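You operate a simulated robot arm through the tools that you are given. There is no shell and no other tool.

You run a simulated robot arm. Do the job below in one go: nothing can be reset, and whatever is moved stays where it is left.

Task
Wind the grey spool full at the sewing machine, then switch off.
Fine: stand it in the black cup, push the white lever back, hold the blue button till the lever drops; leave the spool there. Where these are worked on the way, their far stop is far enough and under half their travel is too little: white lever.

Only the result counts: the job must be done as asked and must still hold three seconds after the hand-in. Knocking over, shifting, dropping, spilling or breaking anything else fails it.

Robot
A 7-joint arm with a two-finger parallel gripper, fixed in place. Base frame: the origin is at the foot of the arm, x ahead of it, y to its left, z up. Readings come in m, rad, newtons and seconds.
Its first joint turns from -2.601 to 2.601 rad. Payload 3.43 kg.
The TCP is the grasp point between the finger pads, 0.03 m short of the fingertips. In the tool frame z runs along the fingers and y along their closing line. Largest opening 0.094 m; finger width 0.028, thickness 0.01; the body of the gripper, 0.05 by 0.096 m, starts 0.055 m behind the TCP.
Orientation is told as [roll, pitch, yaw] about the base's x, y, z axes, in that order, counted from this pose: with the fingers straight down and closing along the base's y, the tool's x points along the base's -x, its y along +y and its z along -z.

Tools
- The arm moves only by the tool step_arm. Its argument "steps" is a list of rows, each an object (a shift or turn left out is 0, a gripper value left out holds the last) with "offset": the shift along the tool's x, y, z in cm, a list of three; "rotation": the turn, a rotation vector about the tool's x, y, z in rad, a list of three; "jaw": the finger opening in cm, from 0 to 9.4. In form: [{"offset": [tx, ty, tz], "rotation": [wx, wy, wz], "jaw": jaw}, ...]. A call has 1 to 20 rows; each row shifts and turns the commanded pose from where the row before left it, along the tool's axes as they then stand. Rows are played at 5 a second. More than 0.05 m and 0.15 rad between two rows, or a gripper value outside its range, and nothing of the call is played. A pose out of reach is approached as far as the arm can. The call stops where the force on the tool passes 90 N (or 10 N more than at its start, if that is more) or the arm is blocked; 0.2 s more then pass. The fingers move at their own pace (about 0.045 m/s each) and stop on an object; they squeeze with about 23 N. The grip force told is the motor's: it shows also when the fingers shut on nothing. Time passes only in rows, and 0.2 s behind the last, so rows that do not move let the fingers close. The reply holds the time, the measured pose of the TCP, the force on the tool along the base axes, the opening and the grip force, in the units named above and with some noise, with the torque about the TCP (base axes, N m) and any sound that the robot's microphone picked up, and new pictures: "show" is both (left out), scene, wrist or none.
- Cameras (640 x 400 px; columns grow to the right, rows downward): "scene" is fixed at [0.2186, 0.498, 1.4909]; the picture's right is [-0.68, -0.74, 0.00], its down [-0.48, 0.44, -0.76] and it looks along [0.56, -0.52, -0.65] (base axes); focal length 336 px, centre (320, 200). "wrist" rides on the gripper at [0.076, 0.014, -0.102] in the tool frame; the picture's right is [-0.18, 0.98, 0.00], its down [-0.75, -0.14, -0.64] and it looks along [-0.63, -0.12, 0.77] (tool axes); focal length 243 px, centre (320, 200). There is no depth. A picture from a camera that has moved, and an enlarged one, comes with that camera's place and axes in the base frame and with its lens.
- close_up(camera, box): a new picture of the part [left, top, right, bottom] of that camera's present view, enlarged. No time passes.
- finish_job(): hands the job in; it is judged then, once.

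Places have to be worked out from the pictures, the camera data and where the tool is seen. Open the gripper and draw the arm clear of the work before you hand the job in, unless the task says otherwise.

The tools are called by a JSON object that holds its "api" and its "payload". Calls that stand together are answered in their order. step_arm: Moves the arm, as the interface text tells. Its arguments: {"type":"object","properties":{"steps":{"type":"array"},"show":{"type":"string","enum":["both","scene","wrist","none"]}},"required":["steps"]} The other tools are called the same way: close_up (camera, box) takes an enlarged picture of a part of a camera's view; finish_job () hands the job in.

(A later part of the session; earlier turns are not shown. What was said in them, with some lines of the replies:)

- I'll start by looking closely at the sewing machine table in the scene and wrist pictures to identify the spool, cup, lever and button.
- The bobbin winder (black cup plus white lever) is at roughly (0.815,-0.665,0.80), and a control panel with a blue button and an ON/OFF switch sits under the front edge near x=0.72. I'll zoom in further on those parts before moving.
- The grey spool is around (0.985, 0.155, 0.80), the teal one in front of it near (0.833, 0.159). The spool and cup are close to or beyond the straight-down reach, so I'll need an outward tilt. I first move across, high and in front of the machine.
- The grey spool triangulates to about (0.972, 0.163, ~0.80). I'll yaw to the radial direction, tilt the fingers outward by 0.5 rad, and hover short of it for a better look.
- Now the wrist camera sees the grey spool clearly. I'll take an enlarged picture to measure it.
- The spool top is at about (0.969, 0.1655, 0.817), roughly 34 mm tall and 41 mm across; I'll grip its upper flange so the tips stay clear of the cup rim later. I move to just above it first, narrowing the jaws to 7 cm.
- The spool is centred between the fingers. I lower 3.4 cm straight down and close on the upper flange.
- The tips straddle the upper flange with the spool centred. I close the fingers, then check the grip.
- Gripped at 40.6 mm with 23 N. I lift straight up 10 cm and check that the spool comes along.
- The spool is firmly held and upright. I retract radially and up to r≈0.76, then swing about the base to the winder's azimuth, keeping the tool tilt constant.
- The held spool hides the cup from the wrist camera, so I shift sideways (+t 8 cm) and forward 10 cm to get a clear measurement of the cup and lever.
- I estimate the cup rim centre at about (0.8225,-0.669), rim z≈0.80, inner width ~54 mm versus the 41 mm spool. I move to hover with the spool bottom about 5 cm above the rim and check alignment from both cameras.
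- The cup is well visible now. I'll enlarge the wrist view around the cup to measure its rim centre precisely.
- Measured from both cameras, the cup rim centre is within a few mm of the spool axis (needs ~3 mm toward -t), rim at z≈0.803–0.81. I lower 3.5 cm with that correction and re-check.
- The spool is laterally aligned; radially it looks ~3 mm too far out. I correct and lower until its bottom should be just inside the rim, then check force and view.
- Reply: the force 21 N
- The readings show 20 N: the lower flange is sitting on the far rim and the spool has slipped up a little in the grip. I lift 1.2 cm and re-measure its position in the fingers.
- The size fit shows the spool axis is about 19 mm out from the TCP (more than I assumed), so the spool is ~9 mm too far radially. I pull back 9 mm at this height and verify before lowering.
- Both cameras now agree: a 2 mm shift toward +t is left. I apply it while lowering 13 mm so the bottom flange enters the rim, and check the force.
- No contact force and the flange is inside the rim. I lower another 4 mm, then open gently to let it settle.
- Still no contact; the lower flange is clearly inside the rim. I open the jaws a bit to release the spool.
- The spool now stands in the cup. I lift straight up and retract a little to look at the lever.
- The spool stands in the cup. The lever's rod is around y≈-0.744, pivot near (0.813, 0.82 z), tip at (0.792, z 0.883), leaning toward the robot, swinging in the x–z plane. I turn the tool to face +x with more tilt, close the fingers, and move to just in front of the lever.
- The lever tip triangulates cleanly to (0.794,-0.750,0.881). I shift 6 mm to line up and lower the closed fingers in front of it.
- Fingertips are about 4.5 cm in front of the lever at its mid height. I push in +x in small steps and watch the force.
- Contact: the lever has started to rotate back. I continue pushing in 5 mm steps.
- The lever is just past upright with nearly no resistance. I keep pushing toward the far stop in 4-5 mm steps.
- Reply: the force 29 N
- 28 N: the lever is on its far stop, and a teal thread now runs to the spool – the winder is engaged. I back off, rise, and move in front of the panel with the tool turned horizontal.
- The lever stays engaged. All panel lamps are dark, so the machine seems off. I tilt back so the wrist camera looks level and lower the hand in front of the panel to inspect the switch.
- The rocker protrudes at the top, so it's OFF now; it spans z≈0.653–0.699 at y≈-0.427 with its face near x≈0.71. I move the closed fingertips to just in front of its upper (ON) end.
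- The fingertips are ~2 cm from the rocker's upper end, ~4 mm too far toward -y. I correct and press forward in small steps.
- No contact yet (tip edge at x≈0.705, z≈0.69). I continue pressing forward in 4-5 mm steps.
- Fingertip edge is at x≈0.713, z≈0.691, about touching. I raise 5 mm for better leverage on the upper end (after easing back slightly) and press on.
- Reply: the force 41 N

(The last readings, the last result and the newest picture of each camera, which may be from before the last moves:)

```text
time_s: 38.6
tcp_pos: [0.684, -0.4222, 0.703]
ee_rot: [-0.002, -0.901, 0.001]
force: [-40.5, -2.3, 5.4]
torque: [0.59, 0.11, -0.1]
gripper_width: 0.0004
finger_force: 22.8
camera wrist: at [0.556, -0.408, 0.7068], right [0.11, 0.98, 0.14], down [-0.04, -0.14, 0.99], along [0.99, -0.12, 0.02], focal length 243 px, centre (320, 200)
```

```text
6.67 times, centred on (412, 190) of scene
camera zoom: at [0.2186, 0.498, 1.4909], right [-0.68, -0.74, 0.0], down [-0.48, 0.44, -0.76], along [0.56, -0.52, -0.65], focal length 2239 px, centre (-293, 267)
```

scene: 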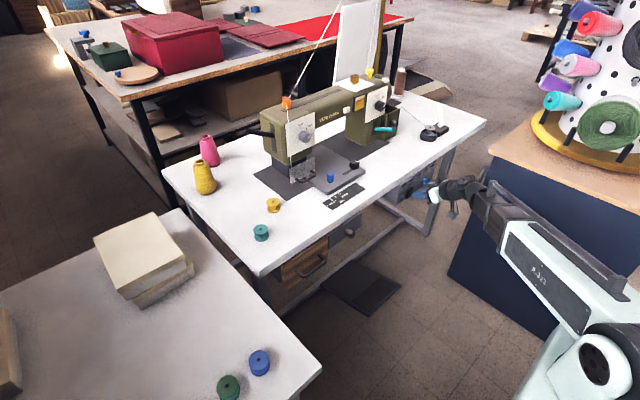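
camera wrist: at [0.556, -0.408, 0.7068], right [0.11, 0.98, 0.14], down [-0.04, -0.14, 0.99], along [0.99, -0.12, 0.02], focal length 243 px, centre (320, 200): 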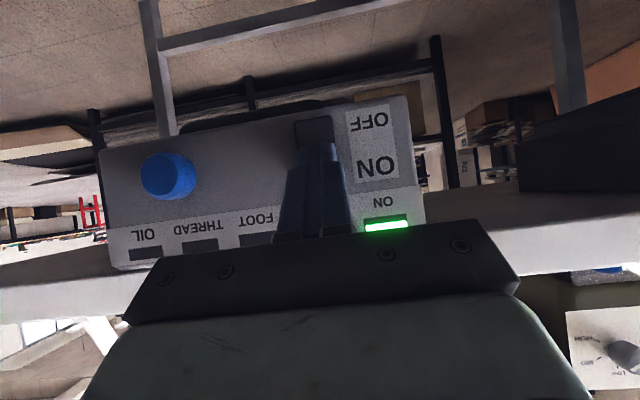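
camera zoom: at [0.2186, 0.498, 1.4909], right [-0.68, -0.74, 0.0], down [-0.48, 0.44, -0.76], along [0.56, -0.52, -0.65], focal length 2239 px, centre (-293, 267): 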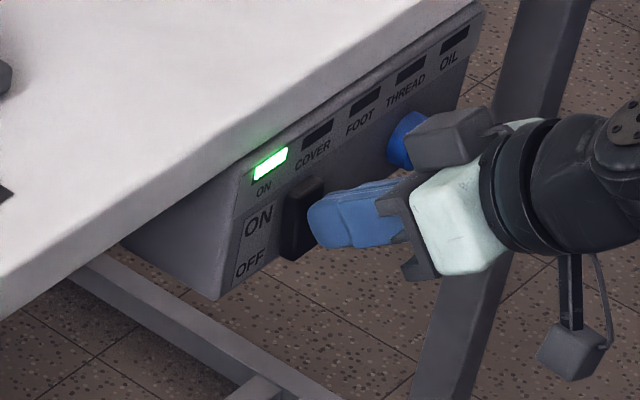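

The ON lamp is lit green and no fault lamps show. I back off 3 cm and move sideways to the blue button, which triangulates to about (0.708,-0.526,0.681).

{"api": "step_arm", "payload": {"steps": [{"offset": [1.866, 0, -2.349]}, {"offset": [0.31, -3.47, 0.25]}, {"offset": [0.31, -3.47, 0.25]}, {"offset": [0.31, -3.47, 0.25]}, {}]}}

{"api": "close_up", "payload": {"camera": "scene", "box": [380, 150, 444, 210]}}

{"api": "close_up", "payload": {"camera": "wrist", "box": [200, 100, 456, 260]}}

{"api": "close_up", "payload": {"camera": "scene", "box": [370, 93, 466, 153]}}

```text
time_s: 39.8
tcp_pos: [0.6581, -0.5264, 0.6902]
ee_rot: [0.0, -0.902, 0.002]
force: [0.4, 0.0, -0.1]
torque: [0.0, -0.04, -0.03]
gripper_width: 0.0
finger_force: 22.8
camera wrist: at [0.5298, -0.5117, 0.6936], right [0.11, 0.98, 0.14], down [-0.04, -0.14, 0.99], along [0.99, -0.12, 0.02], focal length 243 px, centre (320, 200)
```

scene: 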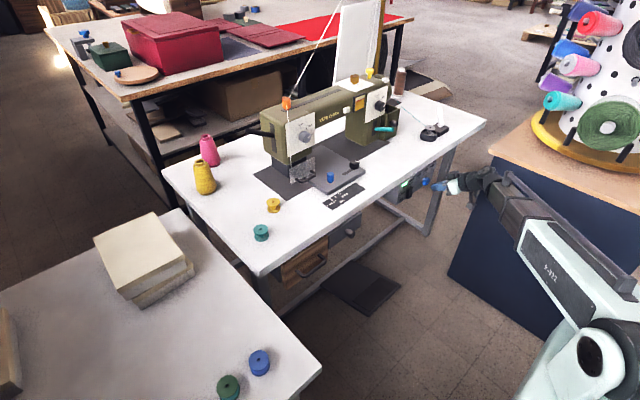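
wrist: 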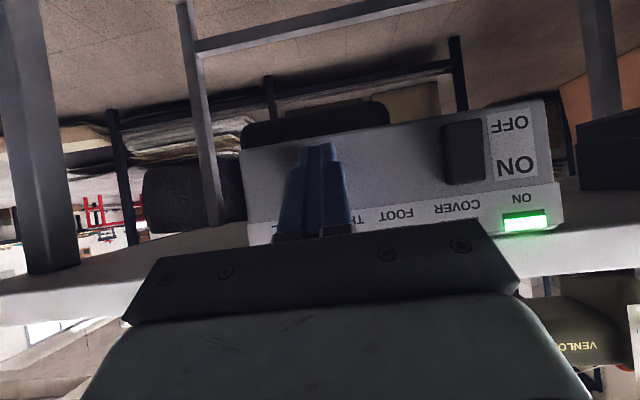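

```text
6.67 times, centred on (412, 180) of scene
camera zoom: at [0.2186, 0.498, 1.4909], right [-0.68, -0.74, 0.0], down [-0.48, 0.44, -0.76], along [0.56, -0.52, -0.65], focal length 2239 px, centre (-293, 333)
```

zoom: 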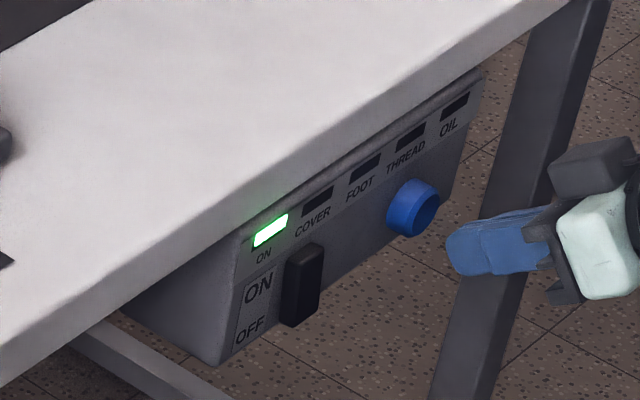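

```text
2.50 times, centred on (328, 180) of wrist
camera zoom: at [0.5298, -0.5117, 0.6936], right [0.11, 0.98, 0.14], down [-0.04, -0.14, 0.99], along [0.99, -0.12, 0.02], focal length 606 px, centre (300, 250)
```

zoom: 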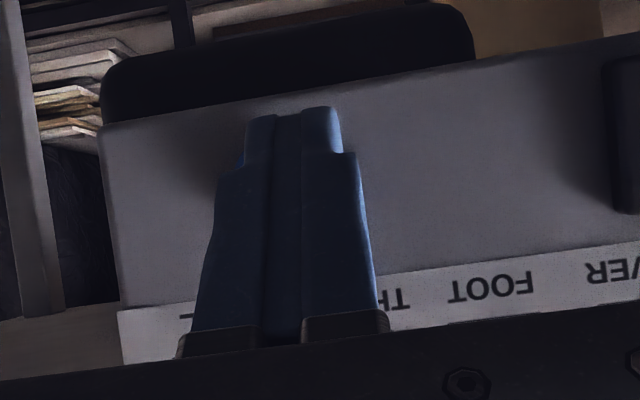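

```text
6.67 times, centred on (418, 123) of scene
camera zoom: at [0.2186, 0.498, 1.4909], right [-0.68, -0.74, 0.0], down [-0.48, 0.44, -0.76], along [0.56, -0.52, -0.65], focal length 2239 px, centre (-333, 713)
```

zoom: 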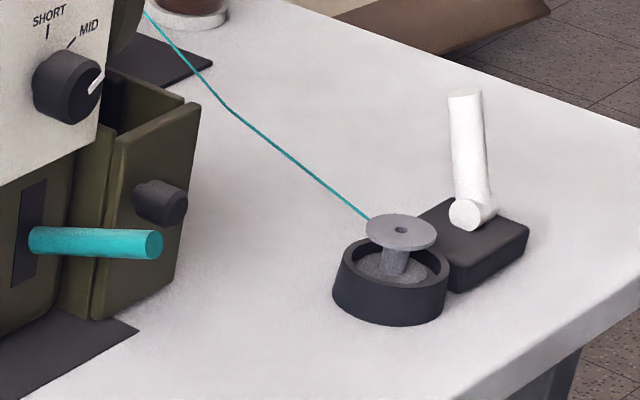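

Machine is ON, lever still back. The button's centre appears ~6 mm further in -y; I correct and press forward in steps, watching for contact.

{"api": "step_arm", "payload": {"steps": [{"offset": [-0.311, -0.6, 0.3915]}, {"offset": [-0.311, 0, 0.3915]}, {"offset": [-0.311, 0, 0.3915]}, {"offset": [-0.187, 0, 0.235]}, {"offset": [-0.187, 0, 0.235]}], "show": "wrist"}}

{"api": "close_up", "payload": {"camera": "scene", "box": [380, 150, 444, 210]}}

{"api": "close_up", "payload": {"camera": "scene", "box": [370, 93, 466, 153]}}

```text
time_s: 41.0
tcp_pos: [0.6785, -0.5319, 0.6904]
ee_rot: [-0.001, -0.901, 0.001]
force: [-1.3, -0.1, -0.4]
torque: [-0.04, -0.01, 0.02]
gripper_width: 0.0003
finger_force: 23.1
camera wrist: at [0.5504, -0.5184, 0.6947], right [0.11, 0.98, 0.14], down [-0.04, -0.14, 0.99], along [0.99, -0.12, 0.02], focal length 243 px, centre (320, 200)
```

wrist: 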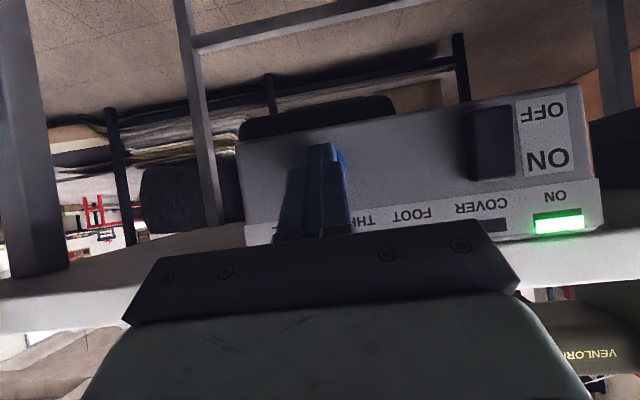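

```text
6.67 times, centred on (412, 180) of scene
camera zoom: at [0.2186, 0.498, 1.4909], right [-0.68, -0.74, 0.0], down [-0.48, 0.44, -0.76], along [0.56, -0.52, -0.65], focal length 2239 px, centre (-293, 333)
```

zoom: 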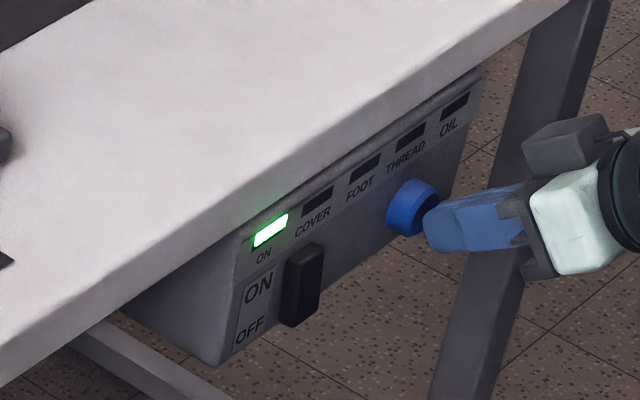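

```text
6.67 times, centred on (418, 123) of scene
camera zoom: at [0.2186, 0.498, 1.4909], right [-0.68, -0.74, 0.0], down [-0.48, 0.44, -0.76], along [0.56, -0.52, -0.65], focal length 2239 px, centre (-333, 713)
```

zoom: 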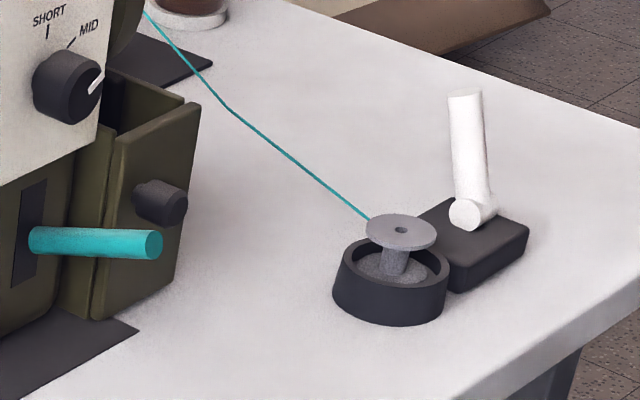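

Still about touching; the finger is centred on the button. I press further in 3 mm steps and watch the force and sound.

{"api": "step_arm", "payload": {"steps": [{"offset": [-0.187, 0.15, 0.235]}, {"offset": [-0.187, 0, 0.235]}, {"offset": [-0.187, 0, 0.235]}], "show": "none"}}

{"api": "close_up", "payload": {"camera": "scene", "box": [380, 150, 444, 210]}}

{"api": "close_up", "payload": {"camera": "scene", "box": [370, 93, 466, 153]}}

```text
time_s: 41.8
tcp_pos: [0.6884, -0.5318, 0.6912]
ee_rot: [-0.001, -0.901, 0.001]
force: [-17.5, 3.2, -0.1]
torque: [0.0, 0.11, 0.12]
gripper_width: 0.0002
finger_force: 22.9
heard: click
```

```text
6.67 times, centred on (412, 180) of scene
camera zoom: at [0.2186, 0.498, 1.4909], right [-0.68, -0.74, 0.0], down [-0.48, 0.44, -0.76], along [0.56, -0.52, -0.65], focal length 2239 px, centre (-293, 333)
```

zoom: 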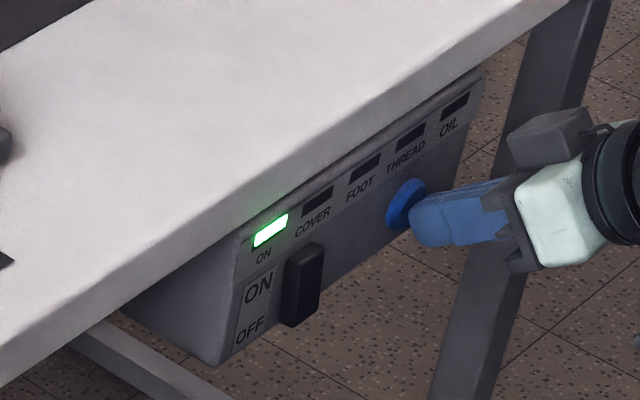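

```text
6.67 times, centred on (418, 123) of scene
camera zoom: at [0.2186, 0.498, 1.4909], right [-0.68, -0.74, 0.0], down [-0.48, 0.44, -0.76], along [0.56, -0.52, -0.65], focal length 2239 px, centre (-333, 713)
```

zoom: 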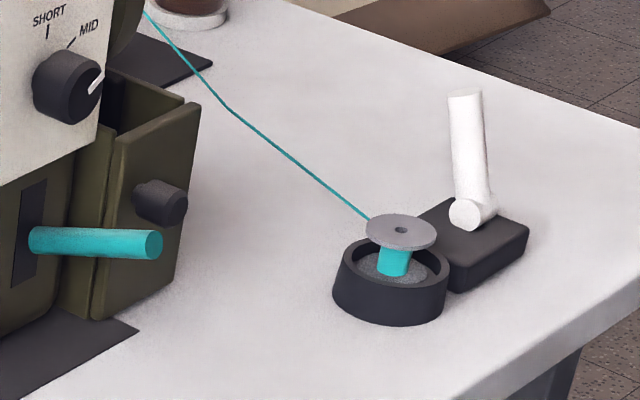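

A click was heard and teal thread is already building on the spool. I hold the button (no movement) and keep watching the lever.

{"api": "step_arm", "payload": {"steps": [{}, {}, {}, {}, {}, {}, {}, {}, {}, {}], "show": "none"}}

{"api": "close_up", "payload": {"camera": "scene", "box": [370, 93, 466, 153]}}

```text
time_s: 44.0
tcp_pos: [0.6877, -0.5326, 0.6903]
ee_rot: [-0.002, -0.903, 0.004]
force: [-27.5, 8.9, -4.0]
torque: [0.1, 0.36, 0.27]
gripper_width: 0.0
finger_force: 23.0
```

```text
6.67 times, centred on (418, 123) of scene
camera zoom: at [0.2186, 0.498, 1.4909], right [-0.68, -0.74, 0.0], down [-0.48, 0.44, -0.76], along [0.56, -0.52, -0.65], focal length 2239 px, centre (-333, 713)
```

zoom: 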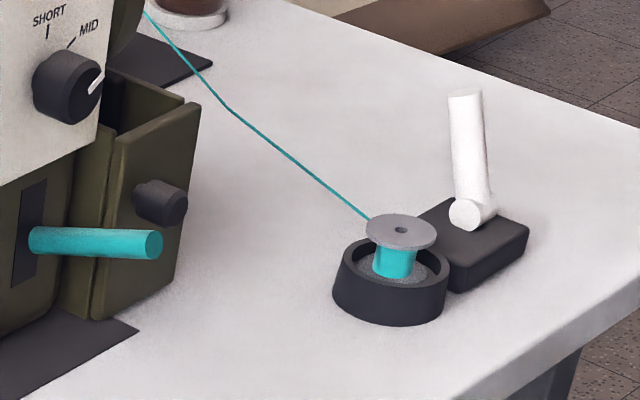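

The winding is growing and the lever is still back. I keep holding.

{"api": "step_arm", "payload": {"steps": [{}, {}, {}, {}, {}, {}, {}, {}, {}, {}, {}, {}, {}, {}, {}], "show": "none"}}

{"api": "close_up", "payload": {"camera": "scene", "box": [370, 93, 466, 153]}}

```text
time_s: 47.2
tcp_pos: [0.6879, -0.5319, 0.6899]
ee_rot: [0.001, -0.902, 0.0]
force: [-27.3, 4.6, -1.7]
torque: [0.05, 0.27, 0.15]
gripper_width: 0.0
finger_force: 22.7
```

```text
6.67 times, centred on (418, 123) of scene
camera zoom: at [0.2186, 0.498, 1.4909], right [-0.68, -0.74, 0.0], down [-0.48, 0.44, -0.76], along [0.56, -0.52, -0.65], focal length 2239 px, centre (-333, 713)
```

zoom: 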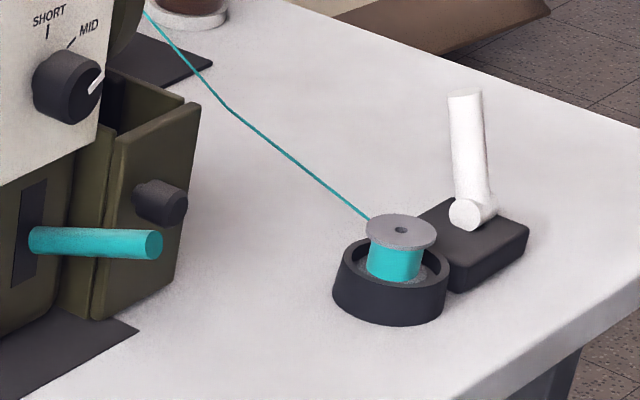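

The spool is getting fuller and the lever is still up. Continuing to hold.

{"api": "step_arm", "payload": {"steps": [{}, {}, {}, {}, {}, {}, {}, {}, {}, {}], "show": "none"}}

{"api": "close_up", "payload": {"camera": "scene", "box": [370, 93, 466, 153]}}

```text
time_s: 49.4
tcp_pos: [0.6886, -0.5323, 0.6906]
ee_rot: [-0.002, -0.901, 0.004]
force: [-27.2, 0.4, 0.0]
torque: [0.01, 0.19, 0.03]
gripper_width: 0.0
finger_force: 22.7
```

```text
6.67 times, centred on (418, 123) of scene
camera zoom: at [0.2186, 0.498, 1.4909], right [-0.68, -0.74, 0.0], down [-0.48, 0.44, -0.76], along [0.56, -0.52, -0.65], focal length 2239 px, centre (-333, 713)
```

zoom: 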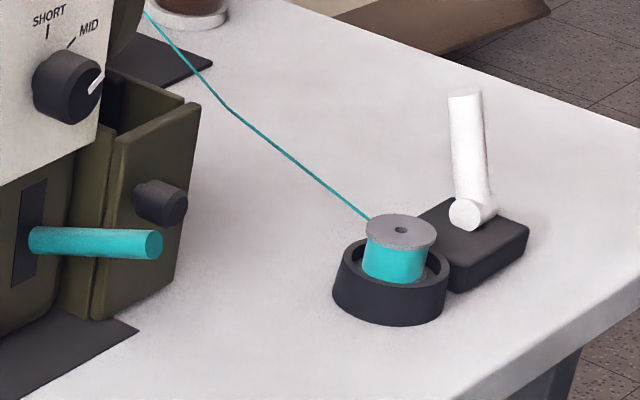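

Nearly full; the lever has not dropped yet. I keep holding the button.

{"api": "step_arm", "payload": {"steps": [{}, {}, {}, {}, {}, {}, {}], "show": "none"}}

{"api": "close_up", "payload": {"camera": "scene", "box": [370, 93, 466, 153]}}

```text
time_s: 51.0
tcp_pos: [0.6874, -0.5313, 0.6913]
ee_rot: [-0.002, -0.903, 0.002]
force: [-25.3, -1.2, 1.1]
torque: [-0.05, 0.2, -0.04]
gripper_width: 0.0
finger_force: 22.6
```

```text
6.67 times, centred on (418, 123) of scene
camera zoom: at [0.2186, 0.498, 1.4909], right [-0.68, -0.74, 0.0], down [-0.48, 0.44, -0.76], along [0.56, -0.52, -0.65], focal length 2239 px, centre (-333, 713)
```

zoom: 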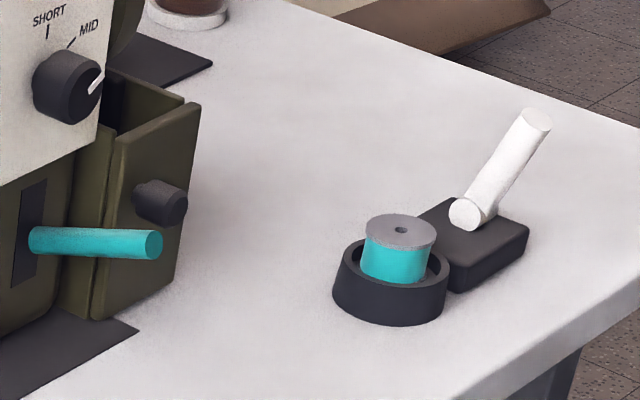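

The lever has dropped, the thread is cut and the spool is full. I release the button and move back, then across to the lower (OFF) end of the rocker.

{"api": "step_arm", "payload": {"steps": [{"offset": [2.18, 0, -2.74]}, {"offset": [0.68, 3.6, 0.54]}, {"offset": [0.68, 3.6, 0.54]}, {"offset": [0.68, 3.6, 0.54]}, {}]}}

{"api": "close_up", "payload": {"camera": "scene", "box": [380, 160, 444, 220]}}

{"api": "close_up", "payload": {"camera": "wrist", "box": [240, 80, 432, 200]}}

```text
time_s: 52.2
tcp_pos: [0.6554, -0.4231, 0.665]
ee_rot: [-0.001, -0.902, 0.001]
force: [0.1, 1.0, 0.3]
torque: [-0.02, 0.0, -0.01]
gripper_width: 0.0002
finger_force: 22.9
camera wrist: at [0.5263, -0.4089, 0.669], right [0.11, 0.98, 0.14], down [-0.04, -0.14, 0.99], along [0.99, -0.12, 0.02], focal length 243 px, centre (320, 200)
```

scene: 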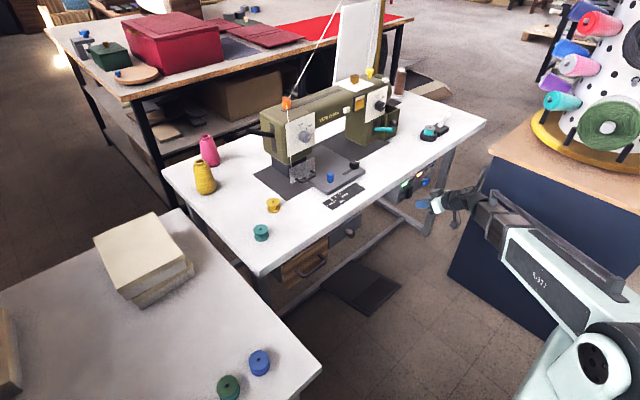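
wrist: 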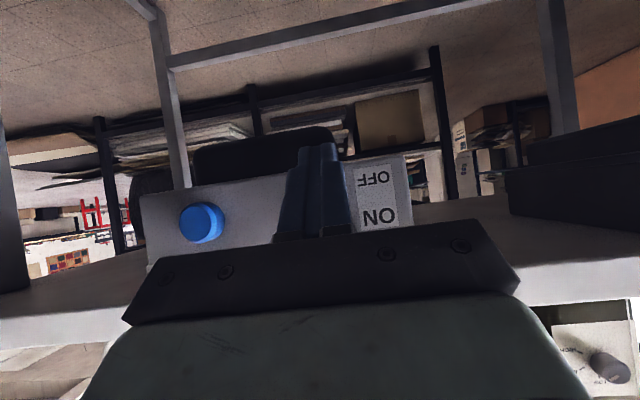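

```text
6.67 times, centred on (412, 190) of scene
camera zoom: at [0.2186, 0.498, 1.4909], right [-0.68, -0.74, 0.0], down [-0.48, 0.44, -0.76], along [0.56, -0.52, -0.65], focal length 2239 px, centre (-293, 267)
```

zoom: 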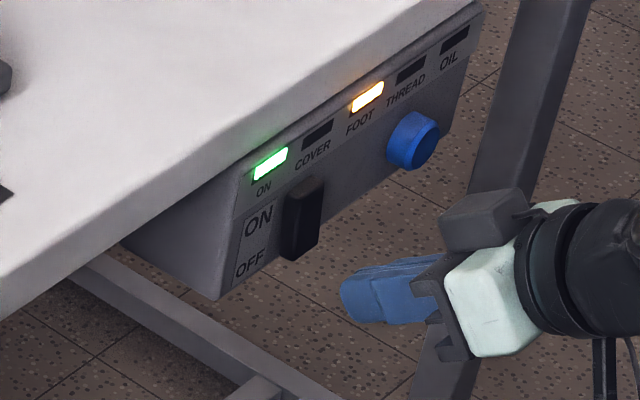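

```text
3.33 times, centred on (336, 140) of wrist
camera zoom: at [0.5263, -0.4089, 0.669], right [0.11, 0.98, 0.14], down [-0.04, -0.14, 0.99], along [0.99, -0.12, 0.02], focal length 809 px, centre (267, 400)
```

zoom: 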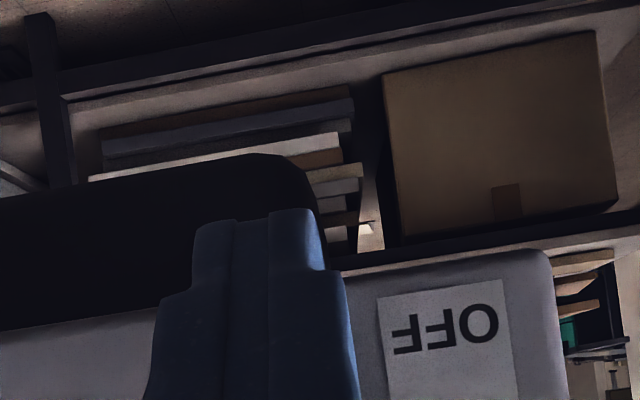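

The ON lamp is still green (FOOT lights only because the winder disengaged). The fingertip edge is at z≈0.657, level with the rocker's lower end; I press forward to switch OFF.

{"api": "step_arm", "payload": {"steps": [{"offset": [-0.622, 0, 0.783]}, {"offset": [-0.622, 0, 0.783]}, {"offset": [-0.249, 0, 0.313]}, {"offset": [-0.187, 0, 0.235]}], "show": "wrist"}}

{"api": "close_up", "payload": {"camera": "scene", "box": [380, 160, 444, 220]}}

```text
time_s: 53.2
tcp_pos: [0.6809, -0.4254, 0.6646]
ee_rot: [-0.002, -0.902, 0.002]
force: [-1.0, -1.3, 0.6]
torque: [0.02, 0.02, -0.04]
gripper_width: 0.0004
finger_force: 22.7
camera wrist: at [0.5524, -0.4102, 0.6687], right [0.11, 0.98, 0.14], down [-0.04, -0.14, 0.99], along [0.99, -0.12, 0.02], focal length 243 px, centre (320, 200)
```

wrist: 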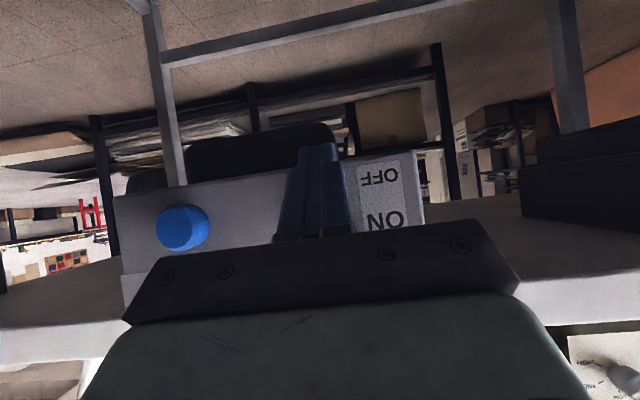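

```text
6.67 times, centred on (412, 190) of scene
camera zoom: at [0.2186, 0.498, 1.4909], right [-0.68, -0.74, 0.0], down [-0.48, 0.44, -0.76], along [0.56, -0.52, -0.65], focal length 2239 px, centre (-293, 267)
```

zoom: 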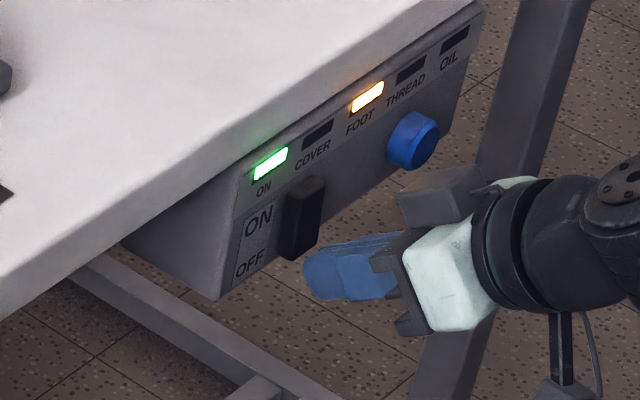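

Just short of contact. I raise 2 mm and continue pressing.

{"api": "step_arm", "payload": {"steps": [{"offset": [-0.34, 0, 0.11]}, {"offset": [-0.187, 0, 0.235]}, {"offset": [-0.187, 0, 0.235]}], "show": "none"}}

{"api": "close_up", "payload": {"camera": "scene", "box": [380, 160, 444, 220]}}

```text
time_s: 54.0
tcp_pos: [0.6837, -0.4237, 0.6666]
ee_rot: [-0.004, -0.899, 0.002]
force: [-65.8, -8.9, -2.0]
torque: [0.73, 0.56, -0.25]
gripper_width: 0.0
finger_force: 23.3
```

```text
6.67 times, centred on (412, 190) of scene
camera zoom: at [0.2186, 0.498, 1.4909], right [-0.68, -0.74, 0.0], down [-0.48, 0.44, -0.76], along [0.56, -0.52, -0.65], focal length 2239 px, centre (-293, 267)
```

zoom: 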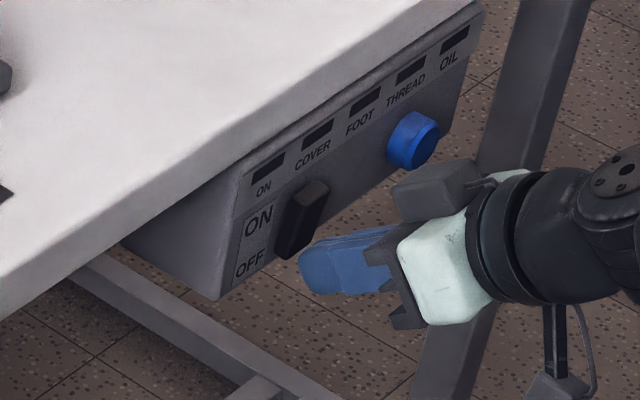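

All lamps are dark: the machine is off. I back straight out, open the gripper and raise the hand clear.

{"api": "step_arm", "payload": {"steps": [{"offset": [1.0, 0, -1.25]}, {"offset": [2.49, 0, -3.13]}, {"offset": [2.49, 0, -3.13]}, {"offset": [1.5, 0, -1.9], "jaw": 5}, {"offset": [-3.9, 0, -3.1]}, {"offset": [-3.9, 0, -3.1]}, {"offset": [-3.9, 0, -3.1]}, {"offset": [-3.9, 0, -3.1]}, {}, {}]}}

{"api": "close_up", "payload": {"camera": "scene", "box": [370, 93, 466, 153]}}

{"api": "close_up", "payload": {"camera": "scene", "box": [380, 160, 444, 220]}}

{"api": "close_up", "payload": {"camera": "scene", "box": [160, 110, 370, 260]}}

```text
time_s: 56.2
tcp_pos: [0.5683, -0.4233, 0.865]
ee_rot: [0.0, -0.902, 0.0]
force: [-0.4, -0.5, -0.1]
torque: [0.0, 0.0, -0.01]
gripper_width: 0.0497
finger_force: 0.0
camera wrist: at [0.4402, -0.4086, 0.8701], right [0.11, 0.98, 0.14], down [-0.04, -0.14, 0.99], along [0.99, -0.12, 0.02], focal length 243 px, centre (320, 200)
```

scene: 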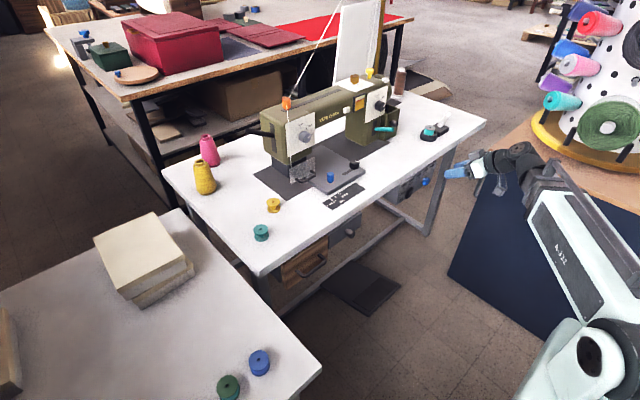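
wrist: 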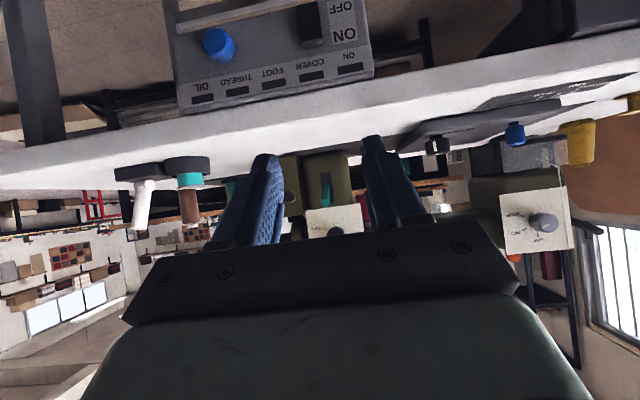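

```text
6.67 times, centred on (418, 123) of scene
camera zoom: at [0.2186, 0.498, 1.4909], right [-0.68, -0.74, 0.0], down [-0.48, 0.44, -0.76], along [0.56, -0.52, -0.65], focal length 2239 px, centre (-333, 713)
```

zoom: 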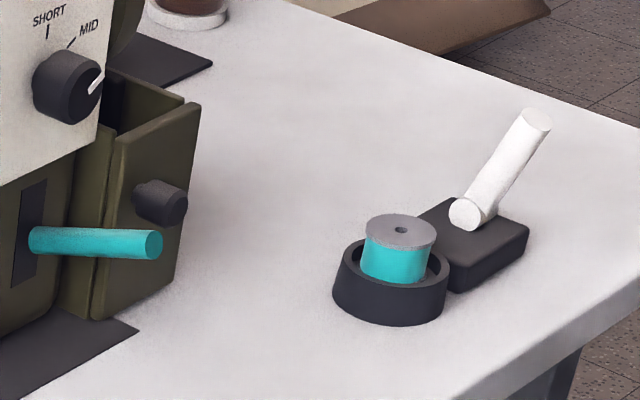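

```text
6.67 times, centred on (412, 190) of scene
camera zoom: at [0.2186, 0.498, 1.4909], right [-0.68, -0.74, 0.0], down [-0.48, 0.44, -0.76], along [0.56, -0.52, -0.65], focal length 2239 px, centre (-293, 267)
```

zoom: 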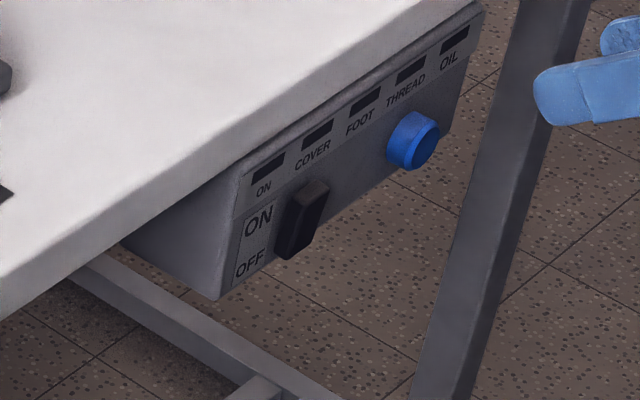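

```text
2.67 times, centred on (265, 185) of scene
camera zoom: at [0.2186, 0.498, 1.4909], right [-0.68, -0.74, 0.0], down [-0.48, 0.44, -0.76], along [0.56, -0.52, -0.65], focal length 896 px, centre (467, 240)
```

zoom: 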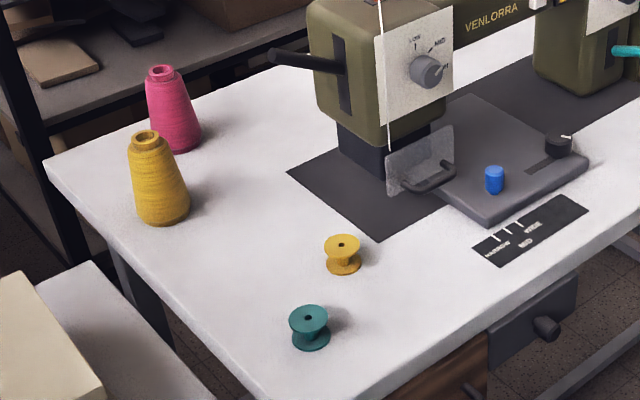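

The grey spool stands full of thread in the black cup, the lever has dropped, all lamps are dark, and nothing else has moved. The arm is clear with the gripper open, so I hand the job in.

{"api": "finish_job", "payload": {}}

```text
The job is handed in.
```

The grey spool is wound full and standing in the black cup, and the sewing machine is switched off. I've handed the job in; the result hasn't come back.

- **Spool:** On the first try the spool's lower edge caught the far side of the cup's rim. It slid up a few millimetres in the fingers, so I lifted it, re-centred it and set it in properly.
- **Lever:** I pushed the white lever back to its far stop, and the thread connected to the spool.
- **Winding:** The machine was off, so I switched it on at the panel first. I then held the blue button for about nine seconds until the lever dropped and the thread was cut.
- **Switch-off:** I pressed the lower end of the switch and every panel lamp went dark. The FOOT lamp had come on after the lever dropped; I left it alone since the job didn't involve it.

In the last pictures nothing else looked moved. The arm is drawn back with the gripper open.
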